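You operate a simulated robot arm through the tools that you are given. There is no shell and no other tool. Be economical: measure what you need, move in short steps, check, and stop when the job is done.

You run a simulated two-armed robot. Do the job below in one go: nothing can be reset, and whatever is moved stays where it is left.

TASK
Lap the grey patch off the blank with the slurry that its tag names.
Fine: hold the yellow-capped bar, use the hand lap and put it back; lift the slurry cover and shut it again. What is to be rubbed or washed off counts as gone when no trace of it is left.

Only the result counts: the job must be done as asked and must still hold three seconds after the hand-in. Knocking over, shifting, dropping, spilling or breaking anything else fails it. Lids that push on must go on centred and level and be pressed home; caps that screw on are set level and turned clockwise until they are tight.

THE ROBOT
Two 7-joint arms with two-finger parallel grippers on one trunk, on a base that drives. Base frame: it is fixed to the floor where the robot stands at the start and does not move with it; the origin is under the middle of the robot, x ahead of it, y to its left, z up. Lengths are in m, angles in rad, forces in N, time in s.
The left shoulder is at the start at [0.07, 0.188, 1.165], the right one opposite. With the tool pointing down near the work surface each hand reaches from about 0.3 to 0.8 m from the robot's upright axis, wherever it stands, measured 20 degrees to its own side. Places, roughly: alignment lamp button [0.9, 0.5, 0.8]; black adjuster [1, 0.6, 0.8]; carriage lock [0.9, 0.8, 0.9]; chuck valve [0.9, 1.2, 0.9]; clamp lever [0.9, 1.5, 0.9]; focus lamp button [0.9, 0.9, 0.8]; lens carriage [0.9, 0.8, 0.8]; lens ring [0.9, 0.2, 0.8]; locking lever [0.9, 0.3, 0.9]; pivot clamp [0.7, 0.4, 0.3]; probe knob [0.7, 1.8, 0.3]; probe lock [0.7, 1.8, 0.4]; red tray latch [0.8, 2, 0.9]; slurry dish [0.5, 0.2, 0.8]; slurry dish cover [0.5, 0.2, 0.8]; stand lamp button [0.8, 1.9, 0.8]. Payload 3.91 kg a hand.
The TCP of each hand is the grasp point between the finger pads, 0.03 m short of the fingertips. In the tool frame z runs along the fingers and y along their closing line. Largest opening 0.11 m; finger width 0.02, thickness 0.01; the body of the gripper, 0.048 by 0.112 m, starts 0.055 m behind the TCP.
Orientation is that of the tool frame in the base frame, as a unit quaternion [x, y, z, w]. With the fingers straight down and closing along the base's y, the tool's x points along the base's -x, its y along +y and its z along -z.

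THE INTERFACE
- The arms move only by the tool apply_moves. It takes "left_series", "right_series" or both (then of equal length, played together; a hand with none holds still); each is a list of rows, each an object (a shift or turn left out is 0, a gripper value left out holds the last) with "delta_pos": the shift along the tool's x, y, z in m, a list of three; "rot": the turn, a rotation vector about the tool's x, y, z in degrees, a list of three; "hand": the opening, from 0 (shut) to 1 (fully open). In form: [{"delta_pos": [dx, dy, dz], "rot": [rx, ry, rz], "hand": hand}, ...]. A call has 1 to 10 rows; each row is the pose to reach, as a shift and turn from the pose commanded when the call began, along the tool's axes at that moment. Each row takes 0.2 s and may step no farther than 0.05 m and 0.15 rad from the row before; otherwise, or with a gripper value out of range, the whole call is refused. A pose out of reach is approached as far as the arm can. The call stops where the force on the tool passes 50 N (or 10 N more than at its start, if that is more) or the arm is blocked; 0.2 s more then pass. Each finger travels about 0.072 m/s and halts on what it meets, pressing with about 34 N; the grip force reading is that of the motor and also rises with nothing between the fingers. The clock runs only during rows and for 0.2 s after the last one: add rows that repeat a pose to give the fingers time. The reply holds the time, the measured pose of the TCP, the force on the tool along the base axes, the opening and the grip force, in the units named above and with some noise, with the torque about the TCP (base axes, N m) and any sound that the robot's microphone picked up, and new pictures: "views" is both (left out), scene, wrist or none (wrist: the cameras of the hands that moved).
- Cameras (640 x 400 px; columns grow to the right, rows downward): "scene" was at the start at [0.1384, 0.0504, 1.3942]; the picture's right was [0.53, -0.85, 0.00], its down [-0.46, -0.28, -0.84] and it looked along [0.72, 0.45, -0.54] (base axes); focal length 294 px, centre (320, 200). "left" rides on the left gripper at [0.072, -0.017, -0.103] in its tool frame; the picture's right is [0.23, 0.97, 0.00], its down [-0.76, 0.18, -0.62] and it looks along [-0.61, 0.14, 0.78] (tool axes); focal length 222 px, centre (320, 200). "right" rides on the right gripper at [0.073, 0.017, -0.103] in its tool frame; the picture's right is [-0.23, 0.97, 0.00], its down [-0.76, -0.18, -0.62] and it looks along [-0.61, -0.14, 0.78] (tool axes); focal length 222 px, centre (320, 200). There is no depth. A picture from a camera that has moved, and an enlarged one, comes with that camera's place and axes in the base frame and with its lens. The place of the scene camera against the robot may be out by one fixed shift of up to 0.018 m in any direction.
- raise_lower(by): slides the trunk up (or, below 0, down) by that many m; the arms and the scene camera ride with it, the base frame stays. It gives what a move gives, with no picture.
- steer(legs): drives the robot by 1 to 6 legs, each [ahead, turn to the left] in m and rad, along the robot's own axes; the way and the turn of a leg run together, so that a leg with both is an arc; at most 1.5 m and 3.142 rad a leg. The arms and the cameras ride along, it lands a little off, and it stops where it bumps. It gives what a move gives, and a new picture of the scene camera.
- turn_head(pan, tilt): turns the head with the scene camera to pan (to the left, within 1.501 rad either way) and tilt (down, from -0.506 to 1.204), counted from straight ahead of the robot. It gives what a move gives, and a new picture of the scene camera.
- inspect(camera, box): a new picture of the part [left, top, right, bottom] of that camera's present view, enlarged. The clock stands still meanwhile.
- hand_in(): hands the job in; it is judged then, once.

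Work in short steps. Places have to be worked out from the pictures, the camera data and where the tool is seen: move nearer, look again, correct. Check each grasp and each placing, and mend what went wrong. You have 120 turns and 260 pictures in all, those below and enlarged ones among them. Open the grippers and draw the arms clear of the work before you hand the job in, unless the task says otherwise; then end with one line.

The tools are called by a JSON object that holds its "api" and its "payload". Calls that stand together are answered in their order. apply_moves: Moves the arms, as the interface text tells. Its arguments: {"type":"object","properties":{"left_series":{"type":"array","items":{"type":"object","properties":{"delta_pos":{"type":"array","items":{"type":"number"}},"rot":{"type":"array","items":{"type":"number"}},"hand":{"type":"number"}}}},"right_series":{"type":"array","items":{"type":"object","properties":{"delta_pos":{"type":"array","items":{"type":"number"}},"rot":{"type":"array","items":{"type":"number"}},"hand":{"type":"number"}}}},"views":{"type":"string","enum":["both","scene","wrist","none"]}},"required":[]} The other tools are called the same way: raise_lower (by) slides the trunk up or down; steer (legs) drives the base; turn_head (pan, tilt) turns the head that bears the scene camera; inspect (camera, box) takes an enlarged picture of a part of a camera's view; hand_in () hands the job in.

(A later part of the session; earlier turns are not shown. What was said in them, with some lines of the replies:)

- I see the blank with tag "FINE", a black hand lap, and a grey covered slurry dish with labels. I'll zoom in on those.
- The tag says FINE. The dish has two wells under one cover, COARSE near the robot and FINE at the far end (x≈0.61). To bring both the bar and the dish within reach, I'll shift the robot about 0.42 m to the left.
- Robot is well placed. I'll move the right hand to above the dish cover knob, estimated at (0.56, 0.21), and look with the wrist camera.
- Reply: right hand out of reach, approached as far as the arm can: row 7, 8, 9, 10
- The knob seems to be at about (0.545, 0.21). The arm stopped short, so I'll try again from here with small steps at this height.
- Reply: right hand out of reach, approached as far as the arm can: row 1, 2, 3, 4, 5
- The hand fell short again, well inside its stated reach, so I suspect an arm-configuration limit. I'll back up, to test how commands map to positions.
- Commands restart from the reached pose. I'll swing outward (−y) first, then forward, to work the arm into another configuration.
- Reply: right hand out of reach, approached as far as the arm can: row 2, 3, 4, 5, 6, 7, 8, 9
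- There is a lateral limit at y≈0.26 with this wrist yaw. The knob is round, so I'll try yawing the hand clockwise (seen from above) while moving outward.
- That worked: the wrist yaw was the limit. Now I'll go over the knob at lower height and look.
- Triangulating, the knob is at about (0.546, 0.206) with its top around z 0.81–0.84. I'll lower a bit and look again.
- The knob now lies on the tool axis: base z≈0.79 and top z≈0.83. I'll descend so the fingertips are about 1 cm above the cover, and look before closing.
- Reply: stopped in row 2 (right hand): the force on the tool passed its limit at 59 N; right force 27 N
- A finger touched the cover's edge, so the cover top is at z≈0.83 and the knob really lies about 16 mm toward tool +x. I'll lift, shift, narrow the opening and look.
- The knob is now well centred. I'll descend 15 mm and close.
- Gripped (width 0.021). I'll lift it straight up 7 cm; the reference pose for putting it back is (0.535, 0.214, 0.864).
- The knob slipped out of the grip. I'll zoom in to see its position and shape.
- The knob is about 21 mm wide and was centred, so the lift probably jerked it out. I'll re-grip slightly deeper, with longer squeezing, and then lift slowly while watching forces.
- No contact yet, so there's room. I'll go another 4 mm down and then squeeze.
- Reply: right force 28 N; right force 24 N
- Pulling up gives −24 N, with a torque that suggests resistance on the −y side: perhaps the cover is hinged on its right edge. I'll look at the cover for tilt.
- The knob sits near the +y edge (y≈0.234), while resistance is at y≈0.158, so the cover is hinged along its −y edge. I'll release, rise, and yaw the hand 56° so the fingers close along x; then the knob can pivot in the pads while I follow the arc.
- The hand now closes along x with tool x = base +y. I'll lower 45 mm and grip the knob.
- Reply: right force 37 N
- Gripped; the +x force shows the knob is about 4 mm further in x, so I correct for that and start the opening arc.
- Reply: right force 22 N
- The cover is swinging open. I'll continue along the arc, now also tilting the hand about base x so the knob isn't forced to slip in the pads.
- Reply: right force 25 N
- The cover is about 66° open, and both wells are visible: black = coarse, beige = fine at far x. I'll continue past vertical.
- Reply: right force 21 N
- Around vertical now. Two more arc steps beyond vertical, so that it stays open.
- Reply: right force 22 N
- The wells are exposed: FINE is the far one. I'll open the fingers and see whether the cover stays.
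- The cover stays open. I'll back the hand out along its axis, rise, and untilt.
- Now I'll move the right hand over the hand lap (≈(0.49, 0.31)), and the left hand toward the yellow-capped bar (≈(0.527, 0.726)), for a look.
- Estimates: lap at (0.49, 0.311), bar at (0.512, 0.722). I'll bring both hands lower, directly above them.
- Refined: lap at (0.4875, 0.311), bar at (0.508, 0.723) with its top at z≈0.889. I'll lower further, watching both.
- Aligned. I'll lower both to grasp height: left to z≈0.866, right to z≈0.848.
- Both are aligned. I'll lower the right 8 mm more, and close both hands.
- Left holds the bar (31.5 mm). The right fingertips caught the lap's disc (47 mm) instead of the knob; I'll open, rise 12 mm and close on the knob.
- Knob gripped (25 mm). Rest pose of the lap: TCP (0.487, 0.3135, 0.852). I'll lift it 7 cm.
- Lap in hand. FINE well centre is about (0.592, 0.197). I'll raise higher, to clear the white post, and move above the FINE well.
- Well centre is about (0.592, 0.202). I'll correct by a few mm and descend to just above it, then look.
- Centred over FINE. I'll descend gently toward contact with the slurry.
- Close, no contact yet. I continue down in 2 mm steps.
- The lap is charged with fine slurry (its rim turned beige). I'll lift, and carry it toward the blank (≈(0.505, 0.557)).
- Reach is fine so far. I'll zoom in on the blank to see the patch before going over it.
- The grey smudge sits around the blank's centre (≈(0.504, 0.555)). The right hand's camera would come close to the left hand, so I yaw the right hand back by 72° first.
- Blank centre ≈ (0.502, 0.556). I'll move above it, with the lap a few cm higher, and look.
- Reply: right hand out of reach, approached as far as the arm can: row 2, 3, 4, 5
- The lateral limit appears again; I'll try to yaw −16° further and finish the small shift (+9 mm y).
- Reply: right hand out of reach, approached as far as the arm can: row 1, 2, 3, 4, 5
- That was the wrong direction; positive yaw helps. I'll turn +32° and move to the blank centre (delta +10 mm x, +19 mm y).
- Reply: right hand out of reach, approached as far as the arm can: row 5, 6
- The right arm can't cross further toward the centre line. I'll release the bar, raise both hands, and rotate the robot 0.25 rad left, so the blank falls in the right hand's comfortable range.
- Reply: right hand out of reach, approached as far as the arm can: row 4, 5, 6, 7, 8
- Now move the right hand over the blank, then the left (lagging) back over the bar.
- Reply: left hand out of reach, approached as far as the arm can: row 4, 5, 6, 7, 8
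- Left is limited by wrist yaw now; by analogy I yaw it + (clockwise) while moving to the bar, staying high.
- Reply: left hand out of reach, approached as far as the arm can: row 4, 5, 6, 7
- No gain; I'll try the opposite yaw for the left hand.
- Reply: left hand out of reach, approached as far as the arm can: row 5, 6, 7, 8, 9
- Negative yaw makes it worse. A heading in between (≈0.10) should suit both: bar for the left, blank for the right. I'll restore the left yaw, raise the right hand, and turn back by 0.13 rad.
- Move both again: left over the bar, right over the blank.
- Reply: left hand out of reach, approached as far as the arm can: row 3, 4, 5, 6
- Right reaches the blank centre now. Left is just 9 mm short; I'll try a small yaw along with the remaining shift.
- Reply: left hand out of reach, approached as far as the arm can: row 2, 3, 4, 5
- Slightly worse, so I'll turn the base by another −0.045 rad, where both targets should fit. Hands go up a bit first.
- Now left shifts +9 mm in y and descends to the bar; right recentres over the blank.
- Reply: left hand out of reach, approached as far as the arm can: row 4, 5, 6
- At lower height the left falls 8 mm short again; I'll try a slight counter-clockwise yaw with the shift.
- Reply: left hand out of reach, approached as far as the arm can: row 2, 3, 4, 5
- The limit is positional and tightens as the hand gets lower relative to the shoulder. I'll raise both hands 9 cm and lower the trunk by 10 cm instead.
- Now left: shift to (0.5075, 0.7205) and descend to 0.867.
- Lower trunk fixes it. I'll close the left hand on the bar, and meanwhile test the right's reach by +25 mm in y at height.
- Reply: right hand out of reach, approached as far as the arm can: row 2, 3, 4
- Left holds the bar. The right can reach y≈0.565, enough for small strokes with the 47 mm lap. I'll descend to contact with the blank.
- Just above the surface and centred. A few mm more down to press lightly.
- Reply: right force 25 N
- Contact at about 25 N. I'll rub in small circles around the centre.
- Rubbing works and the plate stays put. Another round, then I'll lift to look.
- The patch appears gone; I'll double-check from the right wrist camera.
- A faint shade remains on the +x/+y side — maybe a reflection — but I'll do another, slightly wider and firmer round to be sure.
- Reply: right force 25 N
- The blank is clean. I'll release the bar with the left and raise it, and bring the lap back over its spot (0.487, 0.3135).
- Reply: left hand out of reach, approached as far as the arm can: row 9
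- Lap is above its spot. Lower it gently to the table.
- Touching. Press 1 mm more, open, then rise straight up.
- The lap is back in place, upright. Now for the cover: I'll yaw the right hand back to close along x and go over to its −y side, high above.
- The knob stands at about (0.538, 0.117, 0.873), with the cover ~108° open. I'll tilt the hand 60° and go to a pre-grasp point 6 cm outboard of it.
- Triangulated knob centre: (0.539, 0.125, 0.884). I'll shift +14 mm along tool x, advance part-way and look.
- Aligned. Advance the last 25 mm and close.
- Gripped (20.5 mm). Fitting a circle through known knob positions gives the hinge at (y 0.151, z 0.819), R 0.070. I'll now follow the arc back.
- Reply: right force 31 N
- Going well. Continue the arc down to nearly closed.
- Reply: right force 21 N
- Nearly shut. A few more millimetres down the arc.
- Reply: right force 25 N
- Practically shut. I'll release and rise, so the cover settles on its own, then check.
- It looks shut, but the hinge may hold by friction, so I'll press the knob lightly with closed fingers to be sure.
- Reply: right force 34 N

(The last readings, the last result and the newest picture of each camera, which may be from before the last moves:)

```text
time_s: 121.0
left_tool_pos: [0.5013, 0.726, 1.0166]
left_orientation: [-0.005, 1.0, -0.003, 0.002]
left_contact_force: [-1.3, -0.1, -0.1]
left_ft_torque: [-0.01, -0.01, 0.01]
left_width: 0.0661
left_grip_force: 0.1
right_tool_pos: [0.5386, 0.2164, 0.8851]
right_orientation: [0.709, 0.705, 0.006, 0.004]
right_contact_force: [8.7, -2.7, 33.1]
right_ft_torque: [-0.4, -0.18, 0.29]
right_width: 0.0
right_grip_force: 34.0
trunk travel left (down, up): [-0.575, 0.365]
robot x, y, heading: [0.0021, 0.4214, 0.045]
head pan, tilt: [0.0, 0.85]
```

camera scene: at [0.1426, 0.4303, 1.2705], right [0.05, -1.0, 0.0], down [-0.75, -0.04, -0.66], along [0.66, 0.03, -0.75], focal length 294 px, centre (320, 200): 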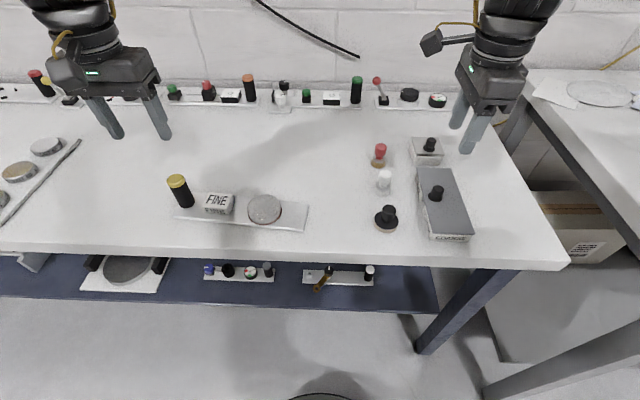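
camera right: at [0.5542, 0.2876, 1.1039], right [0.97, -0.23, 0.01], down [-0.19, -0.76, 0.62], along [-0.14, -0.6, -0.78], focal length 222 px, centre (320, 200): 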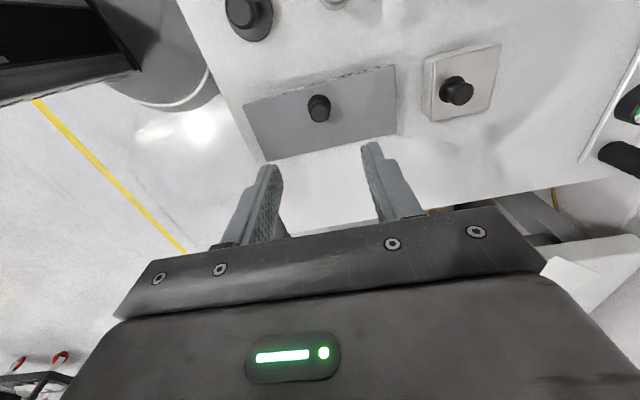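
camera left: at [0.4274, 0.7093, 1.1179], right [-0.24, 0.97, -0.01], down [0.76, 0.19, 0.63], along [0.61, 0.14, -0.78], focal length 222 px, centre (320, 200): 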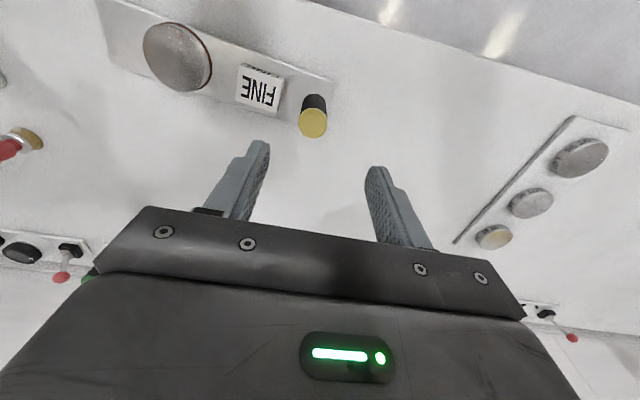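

Pressed at 33 N with no yield: it's fully shut. I'll retract both arms, with the grippers open, and take a final look.

{"api": "apply_moves", "payload": {"right_series": [{"delta_pos": [0, 0, -0.03]}, {"delta_pos": [0, 0, -0.07]}, {"delta_pos": [0, 0, -0.11], "hand": 0.5}, {"delta_pos": [-0.03, 0, -0.15], "hand": 0.8}, {"delta_pos": [-0.06, -0.02, -0.18], "hand": 0.8}, {"delta_pos": [-0.09, -0.04, -0.2], "hand": 0.8}], "left_series": [{"delta_pos": [0, 0, -0.02], "hand": 1}, {"delta_pos": [0, 0.03, -0.04], "hand": 1}, {"delta_pos": [0.02, 0.06, -0.06], "hand": 1}, {"delta_pos": [0.04, 0.09, -0.06], "hand": 1}, {"delta_pos": [0.06, 0.12, -0.06], "hand": 1}, {"delta_pos": [0.06, 0.12, -0.06], "hand": 1}], "views": "scene"}}

{"api": "inspect", "payload": {"camera": "scene", "box": [150, 130, 500, 270]}}

{"api": "inspect", "payload": {"camera": "scene", "box": [220, 170, 310, 240]}}

```text
time_s: 122.4
left_tool_pos: [0.4409, 0.8412, 1.076]
left_orientation: [-0.005, 1.0, 0.001, 0.001]
left_contact_force: [0.3, 0.4, 0.9]
left_ft_torque: [0.04, 0.03, 0.04]
left_width: 0.11
left_grip_force: 0.1
left hand out of reach, approached as far as the arm can: row 1, 2
right_tool_pos: [0.4949, 0.1236, 1.0778]
right_orientation: [0.709, 0.706, 0.004, 0.001]
right_contact_force: [0.1, 0.0, -0.4]
right_ft_torque: [0.03, 0.01, 0.0]
right_width: 0.0876
right_grip_force: 0.0
trunk travel left (down, up): [-0.575, 0.365]
robot x, y, heading: [0.001, 0.4193, 0.046]
head pan, tilt: [0.0, 0.85]
camera scene: at [0.1429, 0.4277, 1.2705], right [0.05, -1.0, 0.0], down [-0.75, -0.03, -0.66], along [0.66, 0.03, -0.75], focal length 294 px, centre (320, 200)
```

scene: 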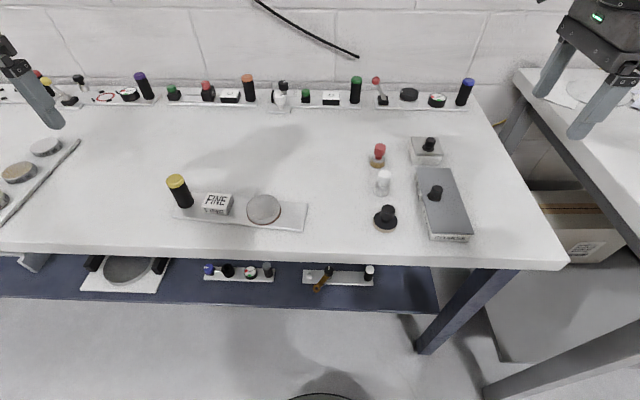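

```text
1.83 times, centred on (325, 200) of scene
camera zoom: at [0.1429, 0.4277, 1.2705], right [0.05, -1.0, 0.0], down [-0.75, -0.03, -0.66], along [0.66, 0.03, -0.75], focal length 538 px, centre (311, 200)
```

zoom: 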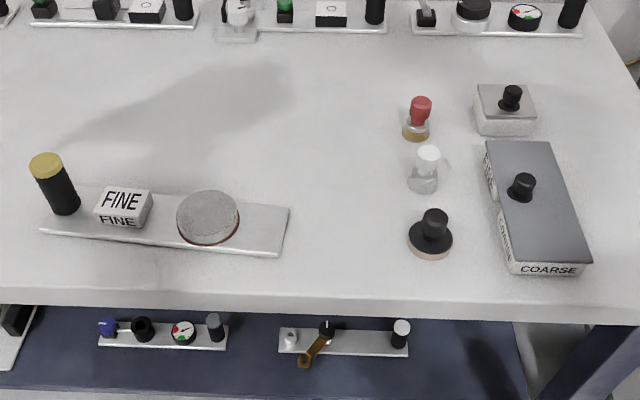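

```text
5.71 times, centred on (265, 205) of scene
camera zoom: at [0.1429, 0.4277, 1.2705], right [0.05, -1.0, 0.0], down [-0.75, -0.03, -0.66], along [0.66, 0.03, -0.75], focal length 1681 px, centre (634, 171)
```

zoom: 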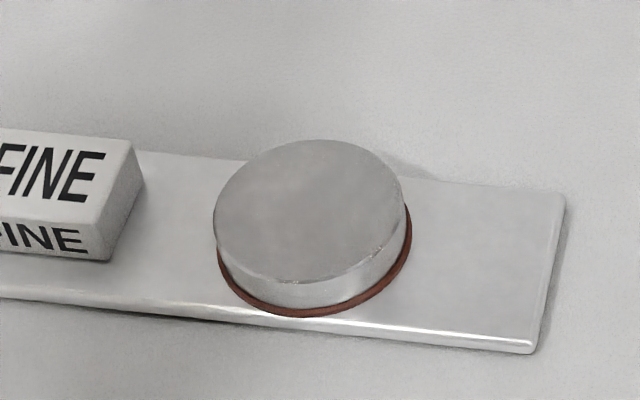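

The blank shows no trace of the patch, the lap is back, the cover is shut, and both arms are clear. Handing in.

{"api": "hand_in", "payload": {}}

```text
The job is handed in.
```

I lapped the grey patch off the blank with the FINE slurry named on its tag, and the final pictures show no trace of it; the hand lap is back on its spot, the slurry cover is shut, and both arms are clear of the work with the grippers open.
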